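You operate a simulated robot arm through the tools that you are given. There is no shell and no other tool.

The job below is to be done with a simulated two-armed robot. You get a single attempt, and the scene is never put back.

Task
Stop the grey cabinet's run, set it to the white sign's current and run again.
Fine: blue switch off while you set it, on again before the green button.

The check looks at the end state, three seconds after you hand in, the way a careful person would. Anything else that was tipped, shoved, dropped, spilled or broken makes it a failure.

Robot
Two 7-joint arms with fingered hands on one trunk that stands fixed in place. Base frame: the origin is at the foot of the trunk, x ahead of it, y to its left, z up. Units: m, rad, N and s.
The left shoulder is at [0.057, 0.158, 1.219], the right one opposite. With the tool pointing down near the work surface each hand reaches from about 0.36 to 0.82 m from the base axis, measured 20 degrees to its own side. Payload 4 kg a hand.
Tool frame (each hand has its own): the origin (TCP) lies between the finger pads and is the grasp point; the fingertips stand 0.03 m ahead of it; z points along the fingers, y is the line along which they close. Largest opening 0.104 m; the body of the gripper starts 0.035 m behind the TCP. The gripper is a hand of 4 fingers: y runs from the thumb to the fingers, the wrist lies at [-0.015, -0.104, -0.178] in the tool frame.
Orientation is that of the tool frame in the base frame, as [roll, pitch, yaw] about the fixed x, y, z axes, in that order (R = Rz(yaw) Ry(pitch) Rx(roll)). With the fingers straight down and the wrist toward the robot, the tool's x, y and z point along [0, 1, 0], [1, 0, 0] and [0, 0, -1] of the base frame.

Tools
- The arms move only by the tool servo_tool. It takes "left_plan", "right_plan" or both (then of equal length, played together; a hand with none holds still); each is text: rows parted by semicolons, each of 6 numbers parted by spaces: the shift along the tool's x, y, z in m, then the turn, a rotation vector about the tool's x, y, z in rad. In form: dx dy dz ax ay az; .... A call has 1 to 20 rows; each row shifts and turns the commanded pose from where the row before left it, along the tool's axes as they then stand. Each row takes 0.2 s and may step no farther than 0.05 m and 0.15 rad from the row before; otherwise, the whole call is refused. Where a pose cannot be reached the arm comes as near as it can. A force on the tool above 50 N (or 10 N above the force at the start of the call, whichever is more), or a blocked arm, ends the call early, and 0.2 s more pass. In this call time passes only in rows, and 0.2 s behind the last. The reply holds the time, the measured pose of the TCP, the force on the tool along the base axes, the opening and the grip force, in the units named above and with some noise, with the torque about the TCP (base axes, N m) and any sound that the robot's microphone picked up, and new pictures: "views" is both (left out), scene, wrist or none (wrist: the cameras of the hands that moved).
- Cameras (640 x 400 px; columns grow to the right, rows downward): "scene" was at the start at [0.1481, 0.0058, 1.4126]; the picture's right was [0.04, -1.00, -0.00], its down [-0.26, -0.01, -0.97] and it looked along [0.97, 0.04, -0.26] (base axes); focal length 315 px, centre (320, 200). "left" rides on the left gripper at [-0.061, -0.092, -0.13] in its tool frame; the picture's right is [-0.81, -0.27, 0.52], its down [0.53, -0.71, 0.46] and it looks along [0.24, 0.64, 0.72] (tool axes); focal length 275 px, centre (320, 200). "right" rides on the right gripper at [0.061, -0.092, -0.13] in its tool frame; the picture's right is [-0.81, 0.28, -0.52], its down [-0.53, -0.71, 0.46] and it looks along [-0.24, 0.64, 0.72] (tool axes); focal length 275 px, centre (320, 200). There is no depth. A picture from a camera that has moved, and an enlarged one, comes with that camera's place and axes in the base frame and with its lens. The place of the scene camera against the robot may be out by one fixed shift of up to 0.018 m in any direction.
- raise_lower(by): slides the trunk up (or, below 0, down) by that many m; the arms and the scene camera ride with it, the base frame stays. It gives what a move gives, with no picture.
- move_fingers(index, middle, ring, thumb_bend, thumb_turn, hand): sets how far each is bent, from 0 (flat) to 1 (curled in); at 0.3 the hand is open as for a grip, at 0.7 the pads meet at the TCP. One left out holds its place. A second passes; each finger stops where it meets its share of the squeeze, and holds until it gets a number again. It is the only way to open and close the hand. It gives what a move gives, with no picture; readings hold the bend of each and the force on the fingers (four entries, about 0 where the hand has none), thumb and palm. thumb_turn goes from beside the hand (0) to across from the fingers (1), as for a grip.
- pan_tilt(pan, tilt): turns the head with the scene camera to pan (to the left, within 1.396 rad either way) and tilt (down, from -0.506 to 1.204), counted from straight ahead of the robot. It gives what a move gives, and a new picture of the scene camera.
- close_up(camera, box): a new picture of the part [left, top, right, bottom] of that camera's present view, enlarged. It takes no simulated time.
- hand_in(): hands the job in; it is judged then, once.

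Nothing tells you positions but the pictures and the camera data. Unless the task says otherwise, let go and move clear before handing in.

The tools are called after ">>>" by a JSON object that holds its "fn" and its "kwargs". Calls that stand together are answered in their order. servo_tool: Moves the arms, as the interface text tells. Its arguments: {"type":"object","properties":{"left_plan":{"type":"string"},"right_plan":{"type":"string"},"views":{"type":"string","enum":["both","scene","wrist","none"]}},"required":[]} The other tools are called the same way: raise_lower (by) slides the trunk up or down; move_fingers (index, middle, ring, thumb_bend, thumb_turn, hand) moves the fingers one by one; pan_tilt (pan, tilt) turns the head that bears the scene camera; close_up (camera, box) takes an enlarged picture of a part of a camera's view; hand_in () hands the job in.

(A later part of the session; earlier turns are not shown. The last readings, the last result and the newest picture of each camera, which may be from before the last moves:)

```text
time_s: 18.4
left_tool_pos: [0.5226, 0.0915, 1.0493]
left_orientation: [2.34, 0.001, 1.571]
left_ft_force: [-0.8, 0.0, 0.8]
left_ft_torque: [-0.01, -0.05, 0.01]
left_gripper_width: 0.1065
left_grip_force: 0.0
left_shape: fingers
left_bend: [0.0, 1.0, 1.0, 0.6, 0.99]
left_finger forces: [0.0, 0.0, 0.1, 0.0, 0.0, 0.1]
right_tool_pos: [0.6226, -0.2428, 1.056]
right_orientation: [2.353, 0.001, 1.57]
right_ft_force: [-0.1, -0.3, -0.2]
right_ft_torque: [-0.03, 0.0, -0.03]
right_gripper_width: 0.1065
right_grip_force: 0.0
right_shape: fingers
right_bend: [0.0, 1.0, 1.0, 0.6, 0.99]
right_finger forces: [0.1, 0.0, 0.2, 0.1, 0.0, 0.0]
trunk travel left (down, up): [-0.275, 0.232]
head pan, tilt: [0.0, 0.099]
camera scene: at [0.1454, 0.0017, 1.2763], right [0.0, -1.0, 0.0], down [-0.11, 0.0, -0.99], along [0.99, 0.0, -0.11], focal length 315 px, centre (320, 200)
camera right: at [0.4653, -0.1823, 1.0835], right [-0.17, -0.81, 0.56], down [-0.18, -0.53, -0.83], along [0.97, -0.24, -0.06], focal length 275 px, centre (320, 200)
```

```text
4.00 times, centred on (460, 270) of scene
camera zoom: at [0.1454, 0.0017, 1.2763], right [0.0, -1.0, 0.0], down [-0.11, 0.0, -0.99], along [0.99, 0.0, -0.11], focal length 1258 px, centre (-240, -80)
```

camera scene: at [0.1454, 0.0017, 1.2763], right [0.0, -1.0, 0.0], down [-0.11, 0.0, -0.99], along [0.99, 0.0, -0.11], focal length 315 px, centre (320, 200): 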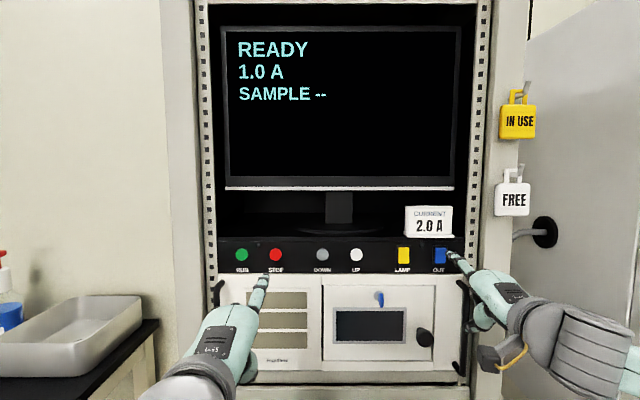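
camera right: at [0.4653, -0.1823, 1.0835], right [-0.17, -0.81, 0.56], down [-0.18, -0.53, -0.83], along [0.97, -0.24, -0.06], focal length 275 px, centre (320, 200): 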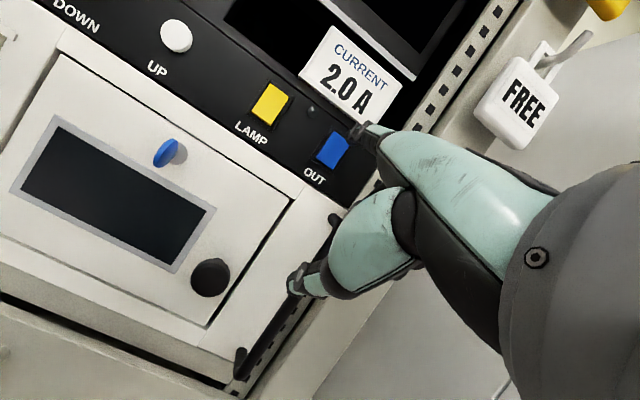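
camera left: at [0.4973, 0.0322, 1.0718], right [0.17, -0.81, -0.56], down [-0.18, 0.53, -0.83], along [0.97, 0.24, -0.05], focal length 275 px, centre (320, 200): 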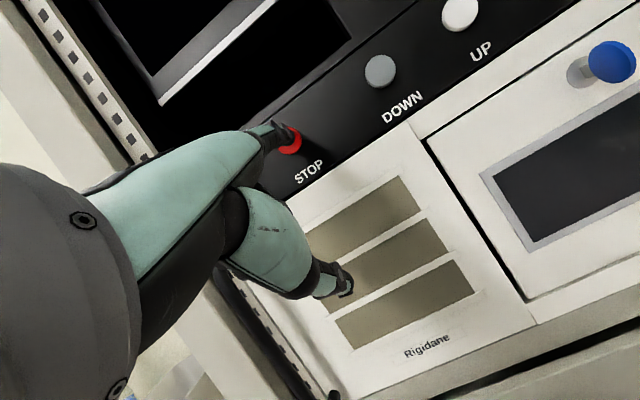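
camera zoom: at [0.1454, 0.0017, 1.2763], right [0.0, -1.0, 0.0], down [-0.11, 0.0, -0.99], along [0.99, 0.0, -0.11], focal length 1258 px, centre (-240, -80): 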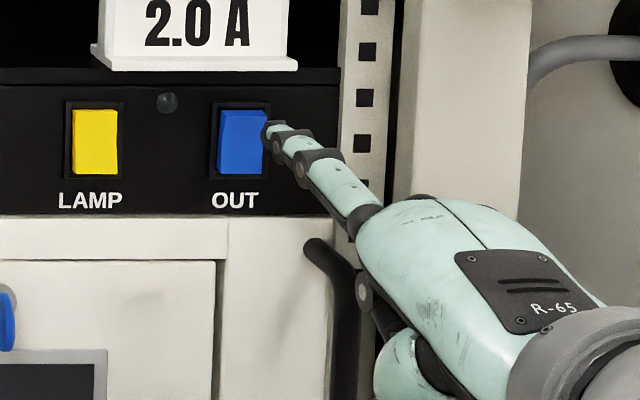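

The tip is aligned, but the curled fingers would come close to the module's right handle. I'll back off a little and pitch the hand so the finger slopes slightly down, which lifts the knuckles above the handle.

>>> {"fn": "servo_tool", "kwargs": {"right_plan": "0 -0.0141 -0.0141 0 0 0; 0 0.0014 -0.0113 0.12 0 0; 0 0.0014 -0.0113 0.12 0 0", "views": "both"}}

>>> {"fn": "close_up", "kwargs": {"camera": "right", "box": [240, 60, 400, 160]}}

>>> {"fn": "close_up", "kwargs": {"camera": "scene", "box": [380, 220, 540, 320]}}

```text
time_s: 19.2
left_tool_pos: [0.5215, 0.0921, 1.0498]
left_orientation: [2.341, 0.001, 1.573]
left_ft_force: [0.3, -0.3, 0.6]
left_ft_torque: [-0.01, -0.01, 0.01]
left_gripper_width: 0.1069
left_grip_force: 0.1
left_shape: fingers
left_bend: [0.0, 1.0, 1.0, 0.6, 0.99]
left_finger forces: [0.0, 0.1, 0.0, 0.0, 0.0, 0.0]
right_tool_pos: [0.5886, -0.2417, 1.0757]
right_orientation: [2.592, 0.0, 1.572]
right_ft_force: [0.1, -0.3, -0.1]
right_ft_torque: [-0.02, -0.03, -0.02]
right_gripper_width: 0.1065
right_grip_force: 0.1
right_shape: fingers
right_bend: [0.0, 1.0, 1.0, 0.6, 0.99]
right_finger forces: [0.0, 0.0, 0.0, 0.1, 0.0, 0.0]
trunk travel left (down, up): [-0.275, 0.232]
head pan, tilt: [0.0, 0.099]
camera scene: at [0.1448, 0.0019, 1.2764], right [0.0, -1.0, 0.0], down [-0.11, 0.0, -0.99], along [0.99, 0.0, -0.11], focal length 315 px, centre (320, 200)
camera right: at [0.4424, -0.1813, 1.1384], right [-0.04, -0.81, 0.59], down [-0.37, -0.53, -0.76], along [0.93, -0.24, -0.28], focal length 275 px, centre (320, 200)
```

scene: 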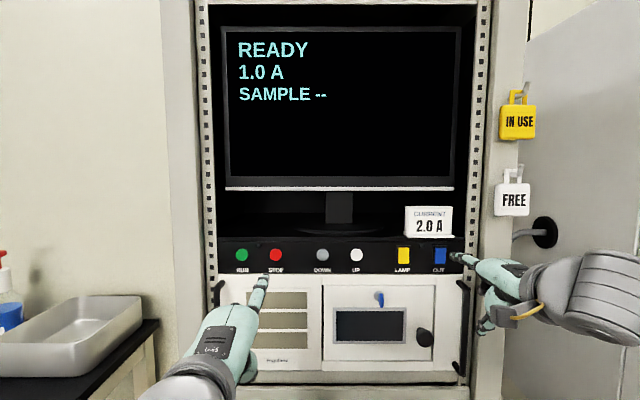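
right: 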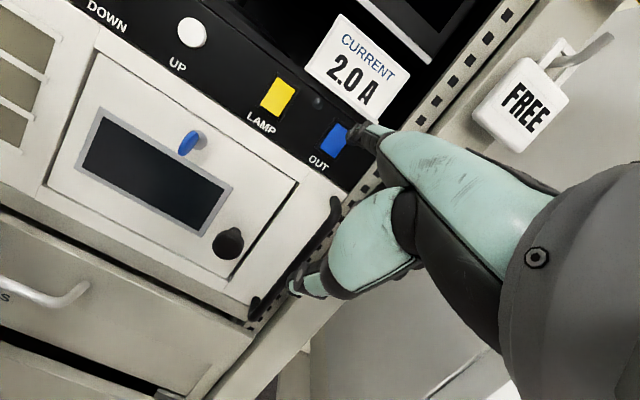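

```text
4.00 times, centred on (320, 110) of right
camera zoom: at [0.4424, -0.1813, 1.1384], right [-0.04, -0.81, 0.59], down [-0.37, -0.53, -0.76], along [0.93, -0.24, -0.28], focal length 1101 px, centre (320, 560)
```

zoom: 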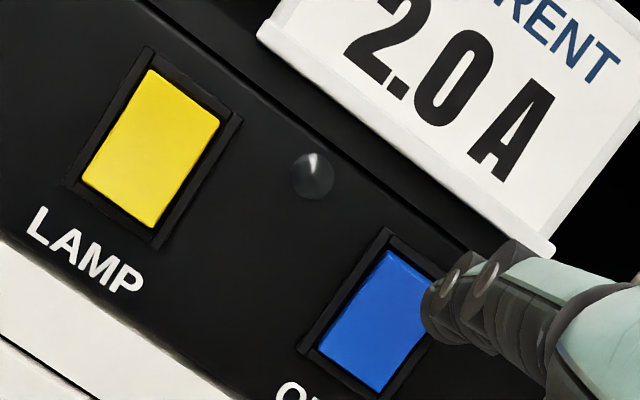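

```text
4.00 times, centred on (460, 270) of scene
camera zoom: at [0.1448, 0.0019, 1.2764], right [0.0, -1.0, 0.0], down [-0.11, 0.0, -0.99], along [0.99, 0.0, -0.11], focal length 1258 px, centre (-240, -80)
```

zoom: 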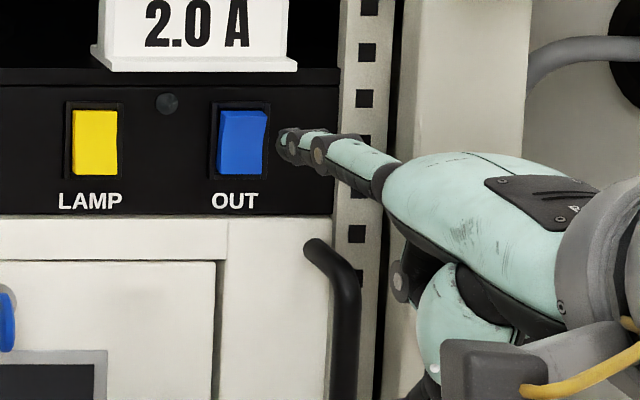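

The knuckles are now higher and the tip is at about [0.671, -0.228, 1.126], still on the upper half of OUT. I'll push forward in small steps.

>>> {"fn": "servo_tool", "kwargs": {"right_plan": "0 0.012 0.0091 0 0 0; 0 0.012 0.0091 0 0 0; 0 0.0034 0.0021 0 0 0; 0 0.0034 0.0021 0 0 0; 0 0.0034 0.0021 0 0 0; 0 0.0034 0.0021 0 0 0", "views": "both"}}

>>> {"fn": "close_up", "kwargs": {"camera": "right", "box": [260, 80, 420, 180]}}

>>> {"fn": "close_up", "kwargs": {"camera": "scene", "box": [380, 220, 540, 320]}}

```text
time_s: 20.6
left_tool_pos: [0.5226, 0.0921, 1.0494]
left_orientation: [2.341, 0.001, 1.571]
left_ft_force: [-0.7, 0.0, 0.2]
left_ft_torque: [-0.02, 0.0, -0.04]
left_gripper_width: 0.1069
left_grip_force: 0.1
left_shape: fingers
left_bend: [0.0, 1.0, 1.0, 0.6, 0.99]
left_finger forces: [0.1, 0.0, 0.0, 0.0, 0.0, 0.1]
right_tool_pos: [0.6353, -0.2426, 1.0725]
right_orientation: [2.59, 0.001, 1.569]
right_ft_force: [-0.5, 0.3, -0.5]
right_ft_torque: [0.0, -0.05, 0.01]
right_gripper_width: 0.1066
right_grip_force: 0.7
right_shape: fingers
right_bend: [0.0, 1.0, 1.0, 0.6, 0.99]
right_finger forces: [0.9, 0.1, 0.0, 0.1, 0.0, 0.1]
trunk travel left (down, up): [-0.275, 0.232]
head pan, tilt: [0.0, 0.099]
camera scene: at [0.1449, 0.0017, 1.2764], right [0.0, -1.0, 0.0], down [-0.11, 0.0, -0.99], along [0.99, 0.0, -0.11], focal length 315 px, centre (320, 200)
camera right: at [0.488, -0.1825, 1.135], right [-0.04, -0.81, 0.59], down [-0.37, -0.53, -0.76], along [0.93, -0.24, -0.28], focal length 275 px, centre (320, 200)
```

scene: 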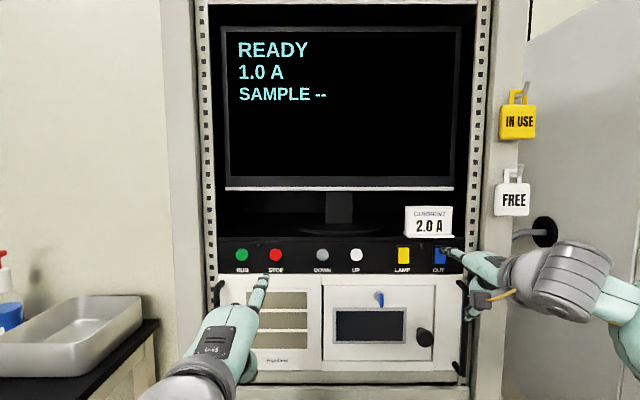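
right: 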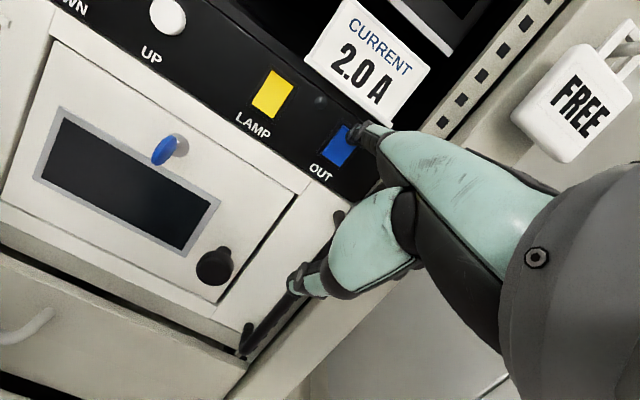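

```text
4.00 times, centred on (340, 130) of right
camera zoom: at [0.488, -0.1825, 1.135], right [-0.04, -0.81, 0.59], down [-0.37, -0.53, -0.76], along [0.93, -0.24, -0.28], focal length 1101 px, centre (240, 480)
```

zoom: 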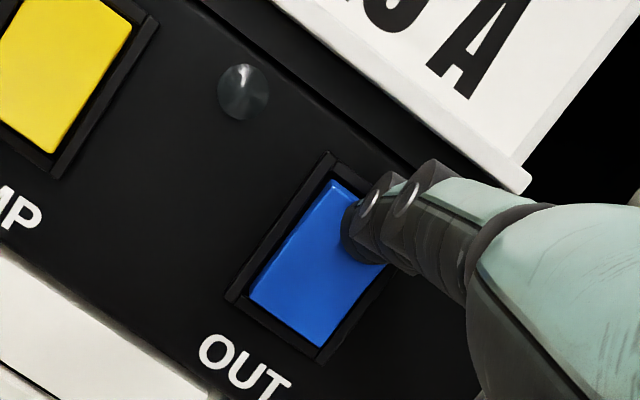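

```text
4.00 times, centred on (460, 270) of scene
camera zoom: at [0.1449, 0.0017, 1.2764], right [0.0, -1.0, 0.0], down [-0.11, 0.0, -0.99], along [0.99, 0.0, -0.11], focal length 1258 px, centre (-240, -80)
```

zoom: 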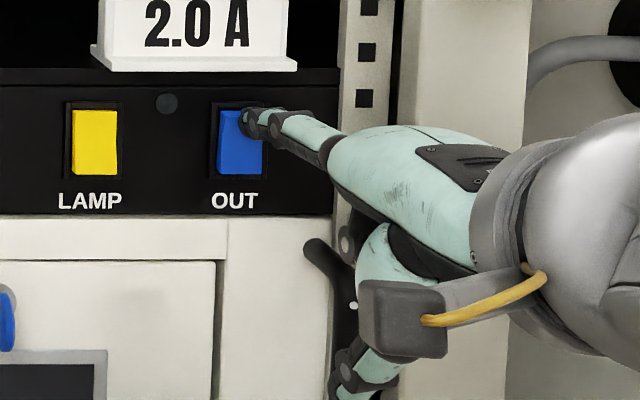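

The fingertip is just touching the upper half of OUT. I'll push a few millimetres further.

>>> {"fn": "servo_tool", "kwargs": {"right_plan": "0 0.0026 0.0016 0 0 0; 0 0.0026 0.0016 0 0 0; 0 0.0026 0.0016 0 0 0", "views": "both"}}

>>> {"fn": "close_up", "kwargs": {"camera": "right", "box": [260, 80, 420, 180]}}

```text
time_s: 21.4
left_tool_pos: [0.5196, 0.0932, 1.0513]
left_orientation: [2.337, 0.002, 1.57]
left_ft_force: [-0.1, -0.4, -0.1]
left_ft_torque: [-0.01, -0.06, 0.0]
left_gripper_width: 0.1067
left_grip_force: 0.0
left_shape: fingers
left_bend: [0.0, 1.0, 1.0, 0.6, 0.99]
left_finger forces: [0.0, 0.0, 0.1, 0.0, 0.0, 0.0]
right_tool_pos: [0.6403, -0.2431, 1.0735]
right_orientation: [2.585, 0.0, 1.572]
right_ft_force: [-17.1, -0.5, 1.9]
right_ft_torque: [0.06, -1.09, 0.17]
right_gripper_width: 0.1054
right_grip_force: 8.5
right_shape: fingers
right_bend: [0.0, 1.0, 1.0, 0.6, 0.99]
right_finger forces: [17.8, 0.0, 0.1, 0.0, 0.0, 0.0]
trunk travel left (down, up): [-0.275, 0.232]
head pan, tilt: [0.0, 0.099]
camera scene: at [0.1408, 0.0017, 1.2768], right [0.0, -1.0, 0.0], down [-0.11, 0.0, -0.99], along [0.99, 0.0, -0.11], focal length 315 px, centre (320, 200)
camera right: at [0.4937, -0.1824, 1.1364], right [-0.04, -0.81, 0.58], down [-0.37, -0.53, -0.76], along [0.93, -0.24, -0.28], focal length 275 px, centre (320, 200)
```

scene: 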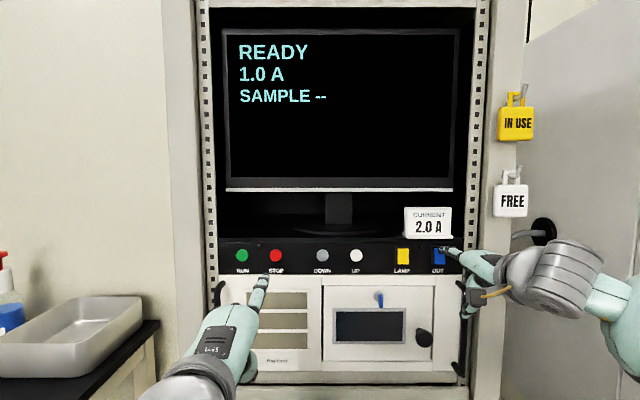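
right: 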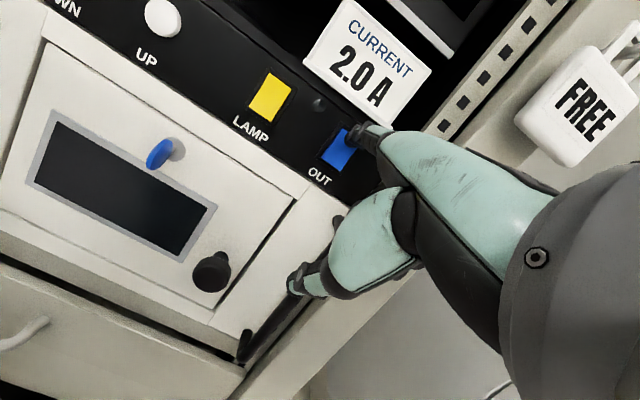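

```text
4.00 times, centred on (340, 130) of right
camera zoom: at [0.4937, -0.1824, 1.1364], right [-0.04, -0.81, 0.58], down [-0.37, -0.53, -0.76], along [0.93, -0.24, -0.28], focal length 1101 px, centre (240, 480)
```

zoom: 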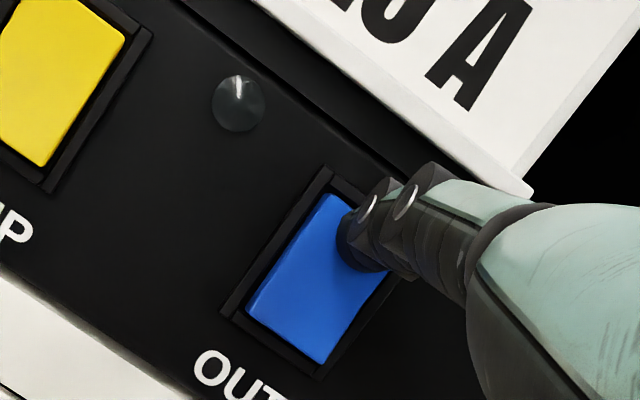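

The force rose to 17 N with no click, so I'll back off and check whether the rocker flipped or I'm pressing on its frame.

>>> {"fn": "servo_tool", "kwargs": {"right_plan": "0 -0.0086 -0.0052 0 0 0; 0 -0.017 -0.0104 0 0 0; 0 -0.017 -0.0104 0 0 0", "views": "scene"}}

>>> {"fn": "close_up", "kwargs": {"camera": "right", "box": [240, 60, 400, 160]}}

>>> {"fn": "close_up", "kwargs": {"camera": "scene", "box": [390, 235, 460, 279]}}

```text
time_s: 22.2
left_tool_pos: [0.522, 0.0918, 1.0505]
left_orientation: [2.341, 0.001, 1.573]
left_ft_force: [-0.5, -0.8, -0.2]
left_ft_torque: [0.0, 0.03, 0.0]
left_gripper_width: 0.1068
left_grip_force: 0.0
left_shape: fingers
left_bend: [0.0, 1.0, 1.0, 0.6, 0.99]
left_finger forces: [0.1, 0.0, 0.0, 0.0, 0.0, 0.1]
right_tool_pos: [0.5936, -0.2436, 1.0698]
right_orientation: [2.589, 0.001, 1.568]
right_ft_force: [-0.6, 0.3, -0.5]
right_ft_torque: [0.03, 0.04, -0.01]
right_gripper_width: 0.107
right_grip_force: 0.0
right_shape: fingers
right_bend: [0.0, 1.0, 1.0, 0.6, 0.99]
right_finger forces: [0.1, 0.0, 0.0, 0.0, 0.0, 0.1]
trunk travel left (down, up): [-0.275, 0.232]
head pan, tilt: [0.0, 0.099]
camera scene: at [0.1452, 0.0016, 1.2763], right [0.0, -1.0, 0.0], down [-0.11, 0.0, -0.99], along [0.99, 0.0, -0.11], focal length 315 px, centre (320, 200)
```

scene: 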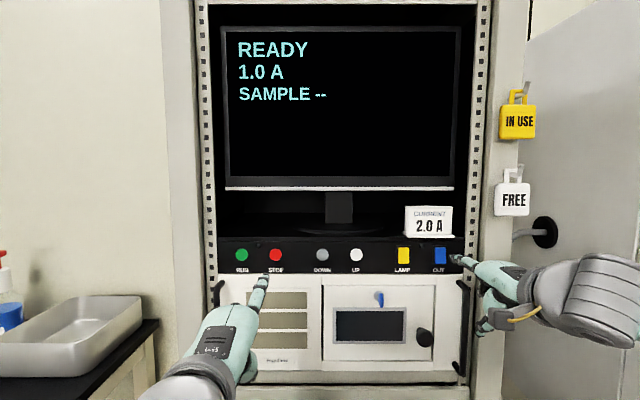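

```text
4.00 times, centred on (320, 110) of right
camera zoom: at [0.4479, -0.1825, 1.133], right [-0.04, -0.81, 0.58], down [-0.37, -0.53, -0.76], along [0.93, -0.25, -0.28], focal length 1101 px, centre (320, 560)
```

zoom: 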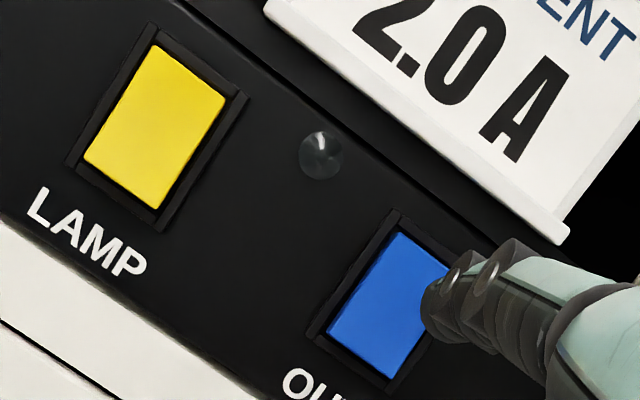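

```text
9.09 times, centred on (425, 257) of scene
camera zoom: at [0.1452, 0.0016, 1.2763], right [0.0, -1.0, 0.0], down [-0.11, 0.0, -0.99], along [0.99, 0.0, -0.11], focal length 2860 px, centre (-634, -318)
```

zoom: 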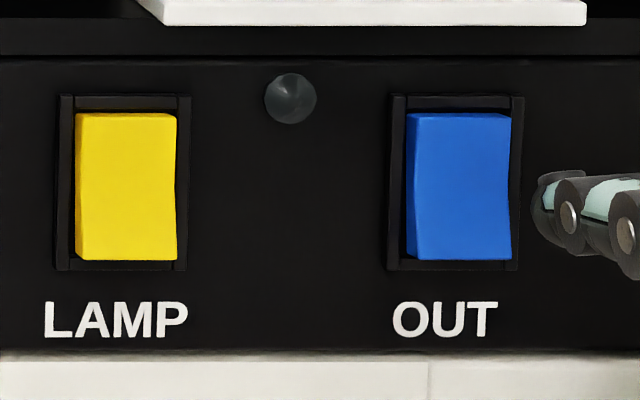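

OUT has flipped: its face now matches LAMP's (top in), so it has left its on position. I'll move the right hand back and outward, then bring the left finger in front of UP at about [0.724, -0.0715, 1.116].

>>> {"fn": "servo_tool", "kwargs": {"right_plan": "-0.02 -0.0107 -0.0065 0 0 0; -0.02 -0.0107 -0.0065 0 0 0; -0.02 -0.0107 -0.0065 0 0 0; -0.02 -0.0107 -0.0065 0 0 0; 0 0 0 0 0 0; 0 0 0 0 0 0; 0 0 0 0 0 0", "left_plan": "-0.0375 0 0 0 0 0; -0.0375 0 0 0 0 0; -0.0375 0 0 0 0 0; -0.0375 0 0 0 0 0; 0 0.0204 0.0221 0 0 0; 0 0.0204 0.0221 0 0 0; 0 0.0204 0.0221 0 0 0", "views": "both"}}

>>> {"fn": "close_up", "kwargs": {"camera": "left", "box": [220, 80, 380, 180]}}

>>> {"fn": "close_up", "kwargs": {"camera": "scene", "box": [290, 220, 450, 320]}}

```text
time_s: 23.8
left_tool_pos: [0.6136, -0.0593, 1.0418]
left_orientation: [2.351, 0.003, 1.57]
left_ft_force: [-0.5, 0.5, -0.9]
left_ft_torque: [0.01, -0.01, -0.03]
left_gripper_width: 0.1065
left_grip_force: 0.1
left_shape: fingers
left_bend: [0.0, 1.0, 1.0, 0.6, 0.99]
left_finger forces: [0.1, 0.0, 0.0, 0.0, 0.1, 0.0]
right_tool_pos: [0.5463, -0.3219, 1.071]
right_orientation: [2.593, 0.001, 1.57]
right_ft_force: [0.9, 1.2, -0.4]
right_ft_torque: [0.01, -0.02, -0.01]
right_gripper_width: 0.107
right_grip_force: 0.1
right_shape: fingers
right_bend: [0.0, 1.0, 1.0, 0.6, 0.99]
right_finger forces: [0.0, 0.0, 0.1, 0.0, 0.0, 0.0]
trunk travel left (down, up): [-0.275, 0.232]
head pan, tilt: [0.0, 0.099]
camera scene: at [0.1456, 0.002, 1.2762], right [0.0, -1.0, 0.0], down [-0.11, 0.0, -0.99], along [0.99, 0.0, -0.11], focal length 315 px, centre (320, 200)
camera right: at [0.3991, -0.2615, 1.1335], right [-0.04, -0.81, 0.59], down [-0.37, -0.53, -0.76], along [0.93, -0.24, -0.28], focal length 275 px, centre (320, 200)
camera left: at [0.4556, -0.121, 1.069], right [0.17, -0.81, -0.56], down [-0.18, 0.53, -0.83], along [0.97, 0.24, -0.05], focal length 275 px, centre (320, 200)
```

scene: 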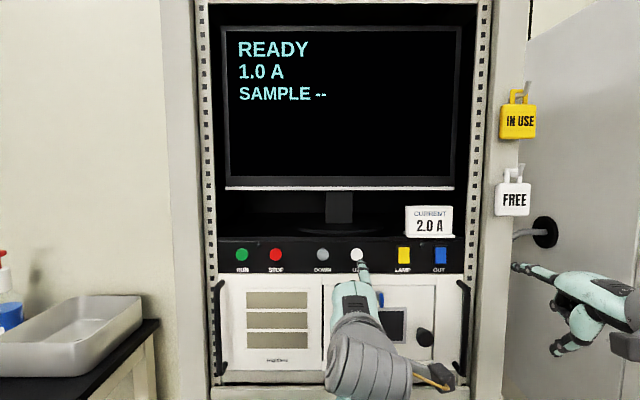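
right: 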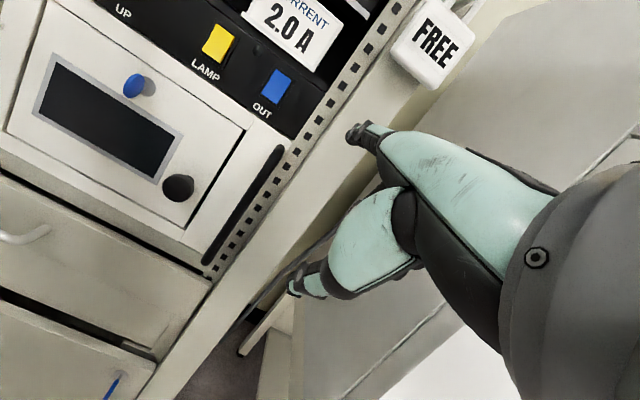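
left: 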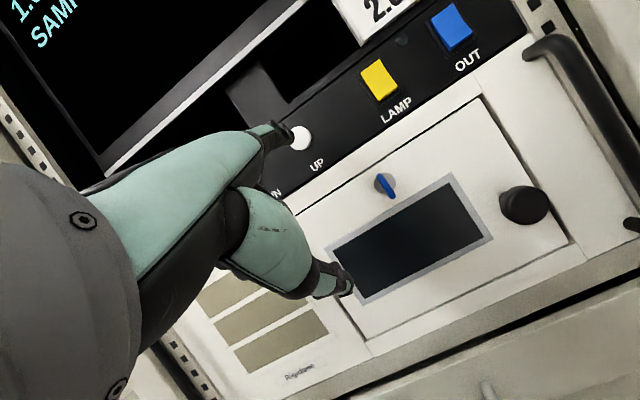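

```text
4.00 times, centred on (300, 130) of left
camera zoom: at [0.4556, -0.121, 1.069], right [0.17, -0.81, -0.56], down [-0.18, 0.53, -0.83], along [0.97, 0.24, -0.05], focal length 1101 px, centre (400, 480)
```

zoom: 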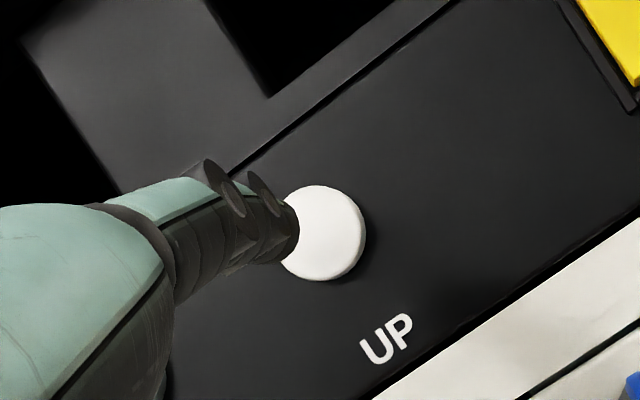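

```text
4.00 times, centred on (370, 270) of scene
camera zoom: at [0.1456, 0.002, 1.2762], right [0.0, -1.0, 0.0], down [-0.11, 0.0, -0.99], along [0.99, 0.0, -0.11], focal length 1258 px, centre (120, -80)
```

zoom: 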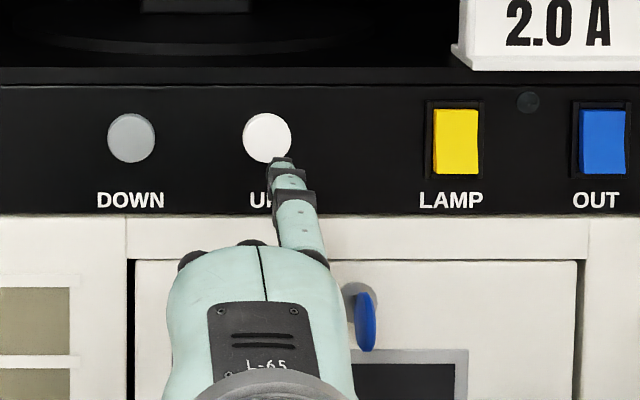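

UP sits in the same place relative to the finger as STOP did when I pressed it, about 3 mm higher. I'll press it once with the same stroke and release.

>>> {"fn": "servo_tool", "kwargs": {"left_plan": "-0.001 0.0145 0.0103 0 0 0; 0 0.0088 0.0088 0 0 0; 0 0.0035 0.0035 0 0 0; 0 0.0028 0.0028 0 0 0; 0 0.0028 0.0028 0 0 0; 0 -0.0091 -0.0091 0 0 0; 0 -0.0091 -0.0091 0 0 0", "views": "both"}}

```text
time_s: 25.4
left_tool_pos: [0.6283, -0.06, 1.0457]
left_orientation: [2.352, 0.001, 1.572]
left_ft_force: [0.4, 0.0, 0.3]
left_ft_torque: [0.0, 0.0, 0.06]
left_gripper_width: 0.1067
left_grip_force: 0.0
left_shape: fingers
left_bend: [0.0, 1.0, 1.0, 0.6, 0.99]
left_finger forces: [0.0, 0.1, 0.1, 0.0, 0.0, 0.0]
right_tool_pos: [0.5441, -0.3234, 1.0701]
right_orientation: [2.592, 0.0, 1.568]
right_ft_force: [-0.1, 0.0, 1.1]
right_ft_torque: [-0.01, -0.02, 0.0]
right_gripper_width: 0.107
right_grip_force: 0.1
right_shape: fingers
right_bend: [0.0, 1.0, 1.0, 0.6, 0.99]
right_finger forces: [0.0, 0.0, 0.1, 0.1, 0.1, 0.0]
trunk travel left (down, up): [-0.275, 0.232]
head pan, tilt: [0.0, 0.099]
camera scene: at [0.1447, 0.0016, 1.2763], right [0.0, -1.0, 0.0], down [-0.11, 0.0, -0.99], along [0.99, 0.0, -0.11], focal length 315 px, centre (320, 200)
camera left: at [0.471, -0.121, 1.0722], right [0.17, -0.81, -0.56], down [-0.18, 0.53, -0.83], along [0.97, 0.24, -0.05], focal length 275 px, centre (320, 200)
```

scene: 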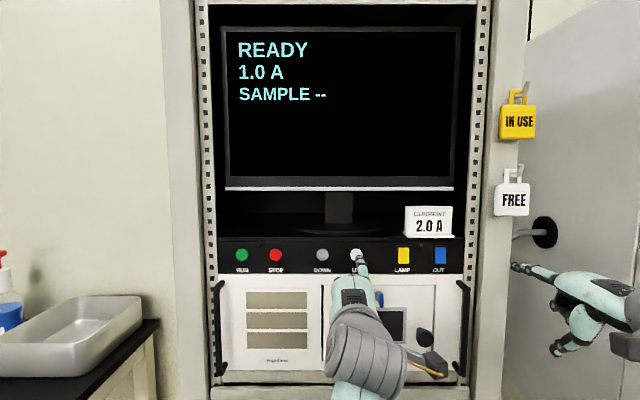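
left: 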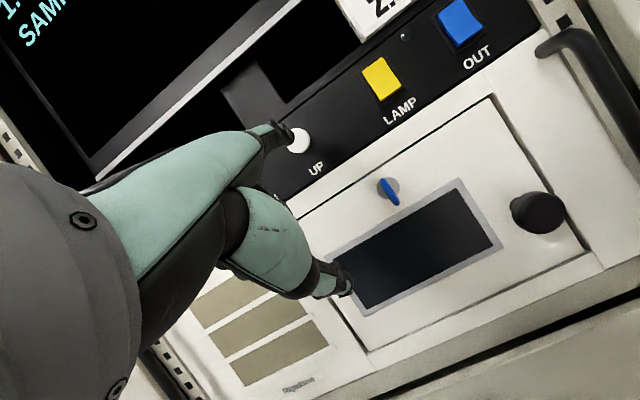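

No click and the value hasn't changed, so the stroke was too short. I'll press again, go slightly deeper and hold to watch for the click.

>>> {"fn": "servo_tool", "kwargs": {"left_plan": "0 0.012 0.012 0 0 0; 0 0.0042 0.0042 0 0 0; 0 0.0028 0.0028 0 0 0; 0 0.0014 0.0014 0 0 0; 0 0 0 0 0 0", "views": "both"}}

```text
time_s: 26.6
left_tool_pos: [0.6576, -0.0596, 1.0454]
left_orientation: [2.35, 0.001, 1.57]
left_ft_force: [-4.0, 0.6, -0.6]
left_ft_torque: [0.0, -0.33, -0.07]
left_gripper_width: 0.1065
left_grip_force: 2.3
left_shape: fingers
left_bend: [0.0, 1.0, 1.0, 0.6, 0.99]
left_finger forces: [4.7, 0.1, 0.1, 0.0, 0.0, 0.0]
right_tool_pos: [0.5442, -0.3224, 1.0713]
right_orientation: [2.591, 0.0, 1.571]
right_ft_force: [-0.2, 0.2, 0.8]
right_ft_torque: [-0.02, 0.0, 0.01]
right_gripper_width: 0.1071
right_grip_force: 0.0
right_shape: fingers
right_bend: [0.0, 1.0, 1.0, 0.6, 0.99]
right_finger forces: [0.0, 0.0, 0.0, 0.1, 0.0, 0.1]
trunk travel left (down, up): [-0.275, 0.232]
head pan, tilt: [0.0, 0.099]
heard: click
camera scene: at [0.1441, 0.0016, 1.2764], right [0.0, -1.0, 0.0], down [-0.11, 0.0, -0.99], along [0.99, 0.0, -0.11], focal length 315 px, centre (320, 200)
camera left: at [0.4995, -0.1213, 1.0725], right [0.17, -0.81, -0.56], down [-0.18, 0.53, -0.83], along [0.97, 0.24, -0.05], focal length 275 px, centre (320, 200)
```

scene: 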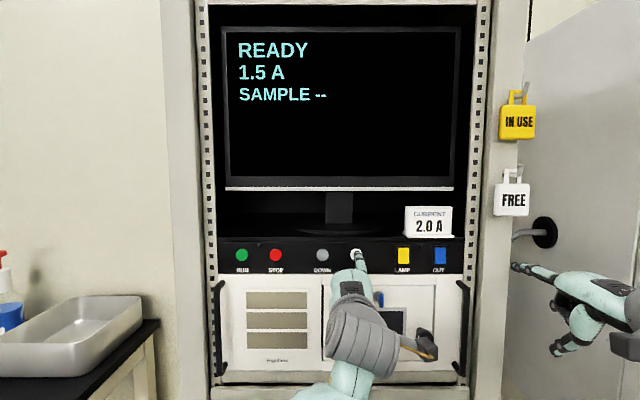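
left: 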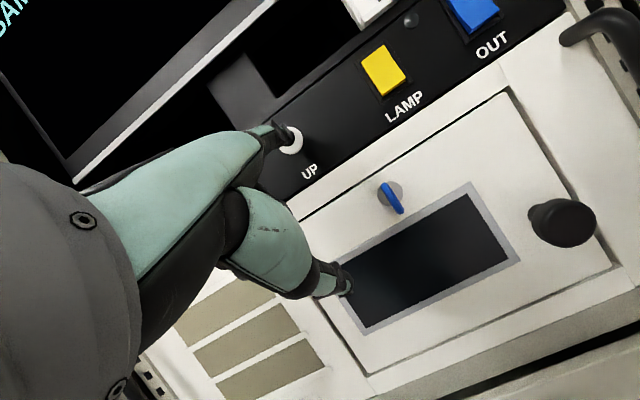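

UP clicked and the current rose to 1.5 A, so the step is 0.5 A. I'll release fully and press once more.

>>> {"fn": "servo_tool", "kwargs": {"left_plan": "0 -0.0102 -0.0102 0 0 0; 0 -0.0102 -0.0102 0 0 0; 0 0 0 0 0 0", "views": "scene"}}

>>> {"fn": "servo_tool", "kwargs": {"left_plan": "0 0.012 0.012 0 0 0; 0 0.0042 0.0042 0 0 0; 0 0.0028 0.0028 0 0 0; 0 0.0014 0.0014 0 0 0; 0 0 0 0 0 0", "views": "scene"}}

```text
time_s: 27.4
left_tool_pos: [0.6309, -0.0585, 1.0439]
left_orientation: [2.353, 0.001, 1.572]
left_ft_force: [0.0, -0.3, 0.1]
left_ft_torque: [0.0, -0.03, 0.0]
left_gripper_width: 0.1064
left_grip_force: 0.1
left_shape: fingers
left_bend: [0.0, 1.0, 1.0, 0.6, 0.99]
left_finger forces: [0.1, 0.0, 0.0, 0.1, 0.0, 0.1]
right_tool_pos: [0.5458, -0.3222, 1.0707]
right_orientation: [2.591, 0.0, 1.571]
right_ft_force: [-0.3, 0.2, -0.4]
right_ft_torque: [0.02, 0.01, 0.02]
right_gripper_width: 0.1068
right_grip_force: 0.0
right_shape: fingers
right_bend: [0.0, 1.0, 1.0, 0.6, 0.99]
right_finger forces: [0.0, 0.1, 0.1, 0.0, 0.0, 0.0]
trunk travel left (down, up): [-0.275, 0.232]
head pan, tilt: [0.0, 0.099]
camera scene: at [0.1454, 0.0016, 1.2763], right [0.0, -1.0, 0.0], down [-0.11, 0.0, -0.99], along [0.99, 0.0, -0.11], focal length 315 px, centre (320, 200)
```

scene: 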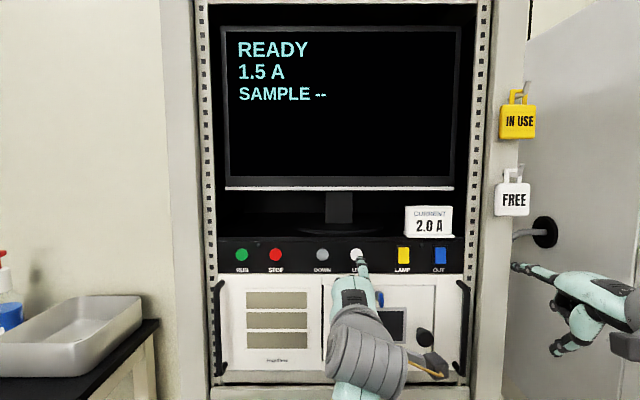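

```text
time_s: 28.6
left_tool_pos: [0.6574, -0.0599, 1.0447]
left_orientation: [2.349, 0.001, 1.571]
left_ft_force: [-4.4, 0.6, -1.0]
left_ft_torque: [0.01, -0.27, -0.02]
left_gripper_width: 0.1062
left_grip_force: 2.2
left_shape: fingers
left_bend: [0.0, 1.0, 1.0, 0.6, 0.99]
left_finger forces: [4.8, 0.1, 0.1, 0.0, 0.0, 0.1]
right_tool_pos: [0.5446, -0.3236, 1.0717]
right_orientation: [2.59, 0.0, 1.569]
right_ft_force: [0.2, -0.2, 0.3]
right_ft_torque: [-0.01, -0.03, 0.0]
right_gripper_width: 0.1072
right_grip_force: 0.1
right_shape: fingers
right_bend: [0.0, 1.0, 1.0, 0.6, 0.99]
right_finger forces: [0.1, 0.1, 0.1, 0.1, 0.1, 0.0]
trunk travel left (down, up): [-0.275, 0.232]
head pan, tilt: [0.0, 0.099]
heard: click
camera scene: at [0.1441, 0.0017, 1.2764], right [0.0, -1.0, 0.0], down [-0.11, 0.0, -0.99], along [0.99, 0.0, -0.11], focal length 315 px, centre (320, 200)
```

scene: 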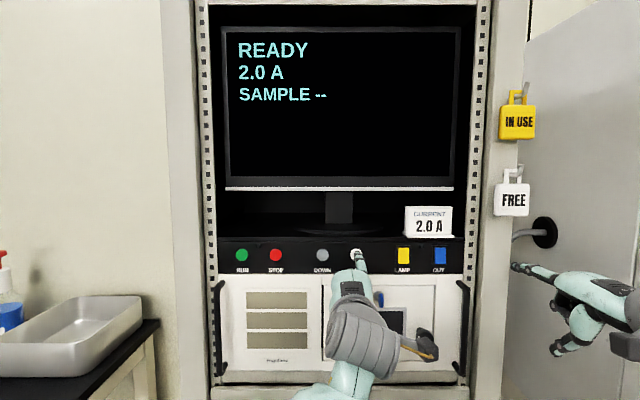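

The screen shows READY 2.0 A, which matches the sign. I'll move the left hand off UP to a spot in front of RUN (y≈0.146), and bring the right hand back in front of OUT. The right hand will be pitched further so its knuckles clear the handle, with the tip on OUT's lower half.

>>> {"fn": "servo_tool", "kwargs": {"left_plan": "0 -0.0247 -0.0247 0 0 0; 0 -0.0247 -0.0247 0 0 0; 0.0365 0 0 0 0 0; 0.0365 0 0 0 0 0; 0.0365 0 0 0 0 0; 0.0365 0 0 0 0 0; 0.0365 0 0 0 0 0; 0.0365 0 0 0 0 0", "right_plan": "0 0 0 0.12 0 0; 0 0 0 0.12 0 0; 0 0 0 0 0 0; 0 0 0 0 0 0; 0 0 0 0 0 0; 0.027 0.0078 0.0011 0 0 0; 0.027 0.0078 0.0011 0 0 0; 0.027 0.0078 0.0011 0 0 0", "views": "both"}}

>>> {"fn": "close_up", "kwargs": {"camera": "right", "box": [240, 60, 400, 160]}}

>>> {"fn": "close_up", "kwargs": {"camera": "scene", "box": [380, 220, 540, 320]}}

```text
time_s: 30.4
left_tool_pos: [0.5869, 0.1609, 1.044]
left_orientation: [2.351, 0.003, 1.573]
left_ft_force: [0.8, -0.4, -1.1]
left_ft_torque: [-0.01, 0.02, 0.02]
left_gripper_width: 0.1068
left_grip_force: 0.1
left_shape: fingers
left_bend: [0.0, 1.0, 1.0, 0.6, 0.99]
left_finger forces: [0.0, 0.0, 0.0, 0.1, 0.0, 0.1]
right_tool_pos: [0.567, -0.2393, 1.076]
right_orientation: [2.83, 0.002, 1.57]
right_ft_force: [-0.5, 0.5, -1.4]
right_ft_torque: [0.0, 0.0, 0.0]
right_gripper_width: 0.107
right_grip_force: 0.1
right_shape: fingers
right_bend: [0.0, 1.0, 1.0, 0.6, 0.99]
right_finger forces: [0.0, 0.0, 0.0, 0.0, 0.0, 0.0]
trunk travel left (down, up): [-0.275, 0.232]
head pan, tilt: [0.0, 0.099]
camera scene: at [0.1459, 0.0038, 1.2762], right [0.0, -1.0, 0.0], down [-0.11, 0.0, -0.99], along [0.99, 0.0, -0.11], focal length 315 px, centre (320, 200)
camera right: at [0.4403, -0.1788, 1.1708], right [0.1, -0.81, 0.58], down [-0.54, -0.53, -0.65], along [0.83, -0.25, -0.49], focal length 275 px, centre (320, 200)
camera left: at [0.4295, 0.0991, 1.071], right [0.17, -0.81, -0.56], down [-0.18, 0.53, -0.83], along [0.97, 0.24, -0.05], focal length 275 px, centre (320, 200)
```

scene: 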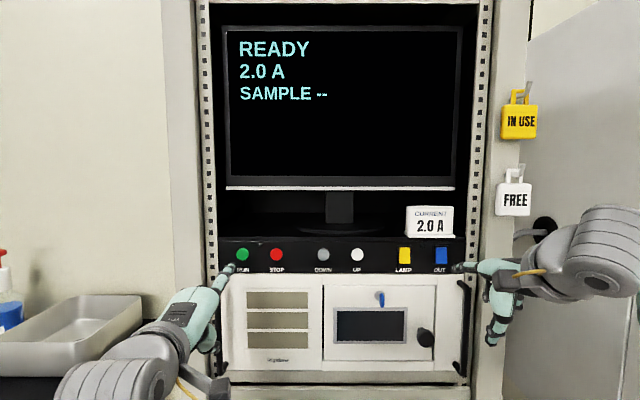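
right: 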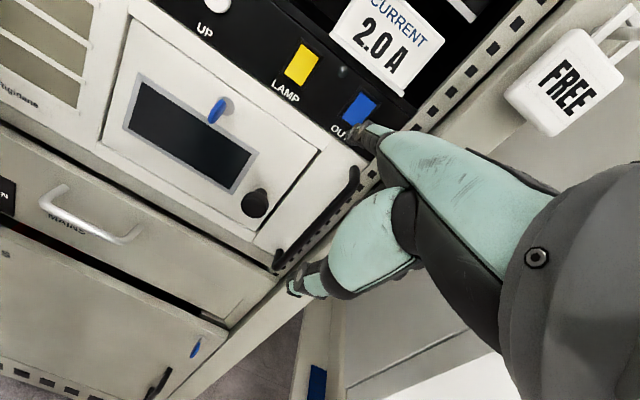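
left: 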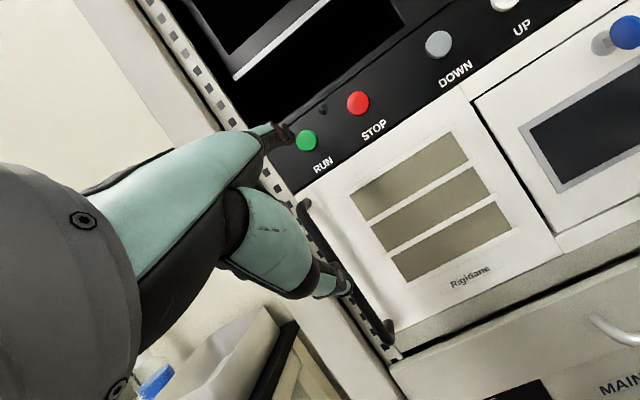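

```text
4.00 times, centred on (320, 110) of right
camera zoom: at [0.4403, -0.1788, 1.1708], right [0.1, -0.81, 0.58], down [-0.54, -0.53, -0.65], along [0.83, -0.25, -0.49], focal length 1101 px, centre (320, 560)
```

zoom: 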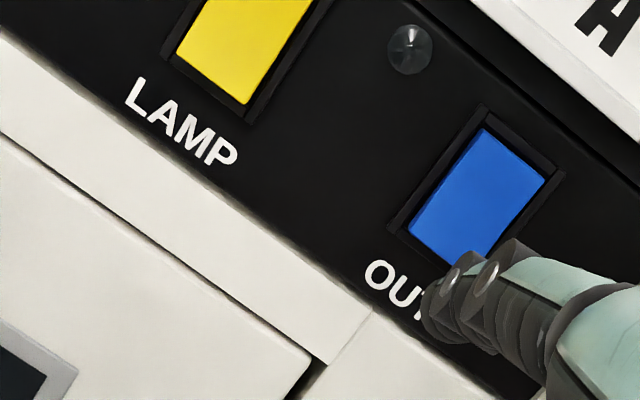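

```text
4.00 times, centred on (460, 270) of scene
camera zoom: at [0.1459, 0.0038, 1.2762], right [0.0, -1.0, 0.0], down [-0.11, 0.0, -0.99], along [0.99, 0.0, -0.11], focal length 1258 px, centre (-240, -80)
```

zoom: 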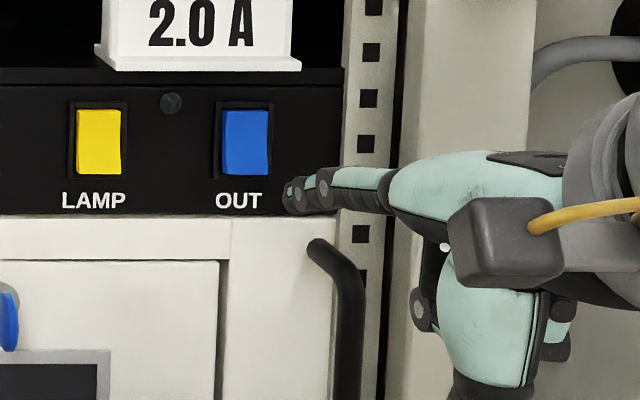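

The right tip is at about [0.659, -0.227, 1.106]. I'll bring it in slightly lower onto the bottom half of OUT, in small steps.

>>> {"fn": "servo_tool", "kwargs": {"right_plan": "-0.0005 0.0209 0.0087 0 0 0; -0.0005 0.0209 0.0087 0 0 0; 0 0.0038 0.0012 0 0 0; 0 0.0019 0.0006 0 0 0; 0 0 0 0 0 0", "views": "both"}}

>>> {"fn": "close_up", "kwargs": {"camera": "right", "box": [260, 60, 420, 160]}}

>>> {"fn": "close_up", "kwargs": {"camera": "scene", "box": [380, 220, 540, 320]}}

```text
time_s: 31.6
left_tool_pos: [0.5864, 0.158, 1.045]
left_orientation: [2.351, 0.001, 1.572]
left_ft_force: [-0.6, 0.2, 0.5]
left_ft_torque: [-0.03, -0.01, 0.03]
left_gripper_width: 0.1063
left_grip_force: 0.1
left_shape: fingers
left_bend: [0.0, 1.0, 1.0, 0.6, 0.99]
left_finger forces: [0.0, 0.0, 0.1, 0.0, 0.0, 0.0]
right_tool_pos: [0.6184, -0.2435, 1.071]
right_orientation: [2.83, 0.0, 1.569]
right_ft_force: [0.6, -0.3, 0.3]
right_ft_torque: [-0.01, 0.01, 0.03]
right_gripper_width: 0.1071
right_grip_force: 0.0
right_shape: fingers
right_bend: [0.0, 1.0, 1.0, 0.6, 0.99]
right_finger forces: [0.1, 0.0, 0.0, 0.1, 0.0, 0.1]
trunk travel left (down, up): [-0.275, 0.232]
head pan, tilt: [0.0, 0.099]
camera scene: at [0.1449, 0.0015, 1.2763], right [0.0, -1.0, 0.0], down [-0.11, 0.0, -0.99], along [0.99, 0.0, -0.11], focal length 315 px, centre (320, 200)
camera right: at [0.4908, -0.1822, 1.1675], right [0.1, -0.81, 0.58], down [-0.54, -0.53, -0.65], along [0.84, -0.24, -0.49], focal length 275 px, centre (320, 200)
```

scene: 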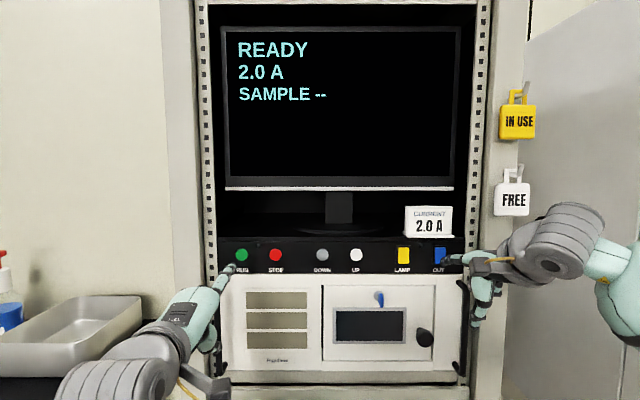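
right: 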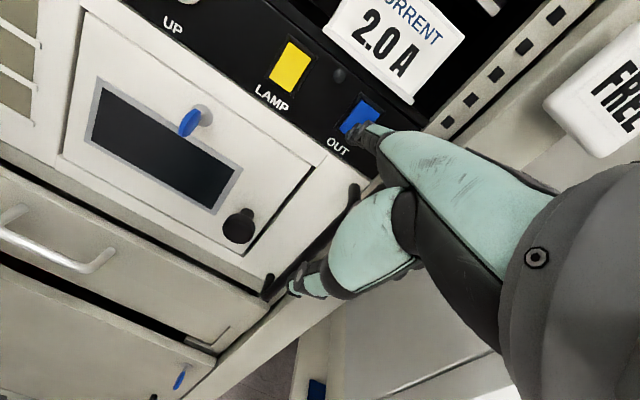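

```text
4.00 times, centred on (340, 110) of right
camera zoom: at [0.4908, -0.1822, 1.1675], right [0.1, -0.81, 0.58], down [-0.54, -0.53, -0.65], along [0.84, -0.24, -0.49], focal length 1101 px, centre (240, 560)
```

zoom: 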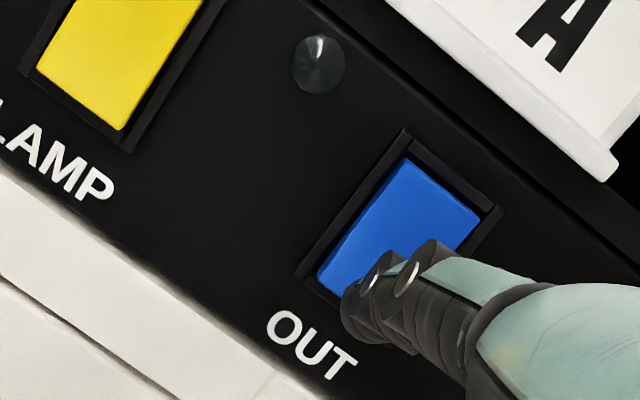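

```text
4.00 times, centred on (460, 270) of scene
camera zoom: at [0.1449, 0.0015, 1.2763], right [0.0, -1.0, 0.0], down [-0.11, 0.0, -0.99], along [0.99, 0.0, -0.11], focal length 1258 px, centre (-240, -80)
```

zoom: 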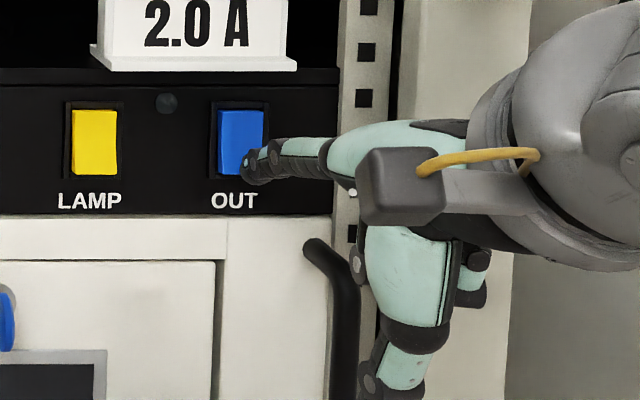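

The tip is just short of the lower half of OUT. I'll raise it 2 mm and push on gently.

>>> {"fn": "servo_tool", "kwargs": {"right_plan": "0 0.0044 -0.0007 0 0 0; 0 0.0038 0.0012 0 0 0; 0 0.0029 0.0009 0 0 0; 0 0 0 0 0 0", "views": "both"}}

>>> {"fn": "close_up", "kwargs": {"camera": "right", "box": [260, 60, 420, 160]}}

>>> {"fn": "close_up", "kwargs": {"camera": "scene", "box": [390, 235, 460, 279]}}

```text
time_s: 32.6
left_tool_pos: [0.5849, 0.1572, 1.0451]
left_orientation: [2.348, 0.002, 1.57]
left_ft_force: [0.5, 0.5, -1.3]
left_ft_torque: [-0.02, 0.01, -0.04]
left_gripper_width: 0.1069
left_grip_force: 0.1
left_shape: fingers
left_bend: [0.0, 1.0, 1.0, 0.6, 0.99]
left_finger forces: [0.0, 0.0, 0.0, 0.0, 0.0, 0.0]
right_tool_pos: [0.6271, -0.2434, 1.0756]
right_orientation: [2.829, 0.001, 1.572]
right_ft_force: [-11.6, -0.3, 1.4]
right_ft_torque: [0.0, -0.52, 0.09]
right_gripper_width: 0.102
right_grip_force: 6.1
right_shape: fingers
right_bend: [0.02, 1.0, 1.0, 0.6, 0.99]
right_finger forces: [12.0, 0.0, 0.1, 0.1, 0.0, 0.1]
trunk travel left (down, up): [-0.275, 0.232]
head pan, tilt: [0.0, 0.099]
camera scene: at [0.1421, 0.0017, 1.2766], right [0.0, -1.0, 0.0], down [-0.11, 0.0, -0.99], along [0.99, 0.0, -0.11], focal length 315 px, centre (320, 200)
camera right: at [0.4995, -0.1821, 1.1707], right [0.1, -0.81, 0.58], down [-0.54, -0.53, -0.65], along [0.84, -0.24, -0.49], focal length 275 px, centre (320, 200)
```

scene: 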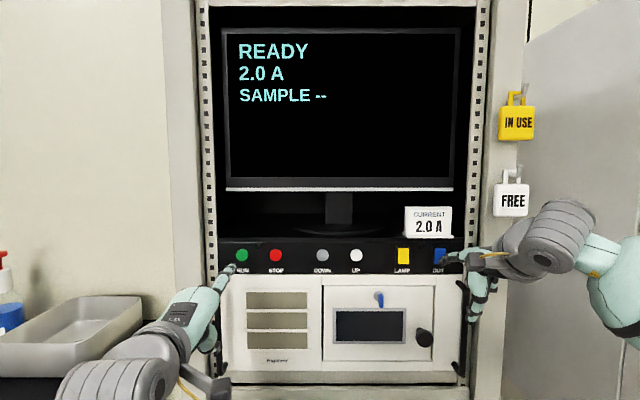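
right: 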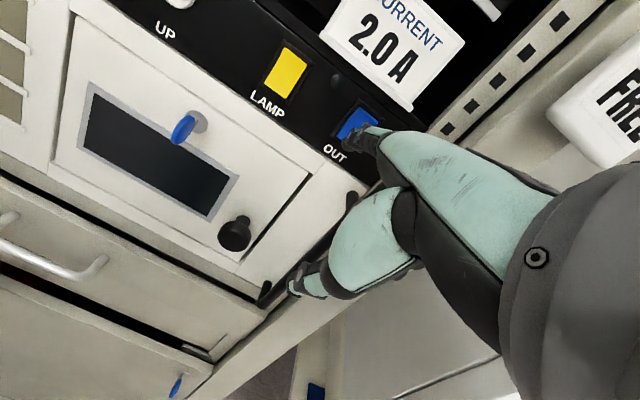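

```text
4.00 times, centred on (340, 110) of right
camera zoom: at [0.4995, -0.1821, 1.1707], right [0.1, -0.81, 0.58], down [-0.54, -0.53, -0.65], along [0.84, -0.24, -0.49], focal length 1101 px, centre (240, 560)
```

zoom: 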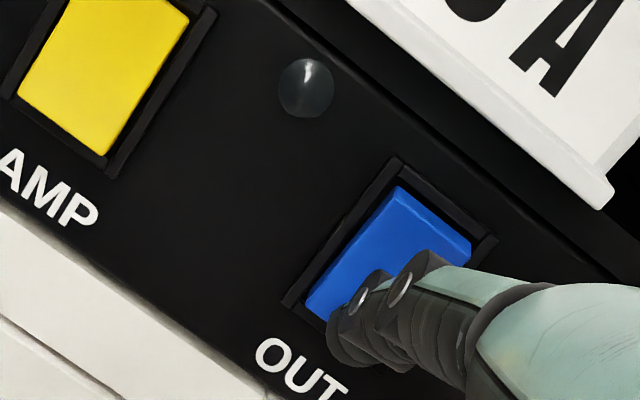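

```text
9.09 times, centred on (425, 257) of scene
camera zoom: at [0.1421, 0.0017, 1.2766], right [0.0, -1.0, 0.0], down [-0.11, 0.0, -0.99], along [0.99, 0.0, -0.11], focal length 2860 px, centre (-634, -318)
```

zoom: 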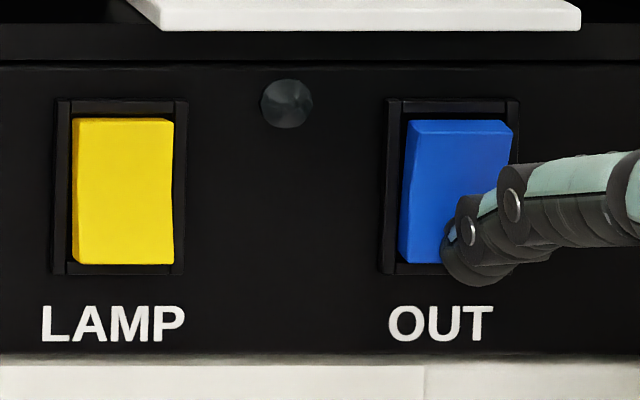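

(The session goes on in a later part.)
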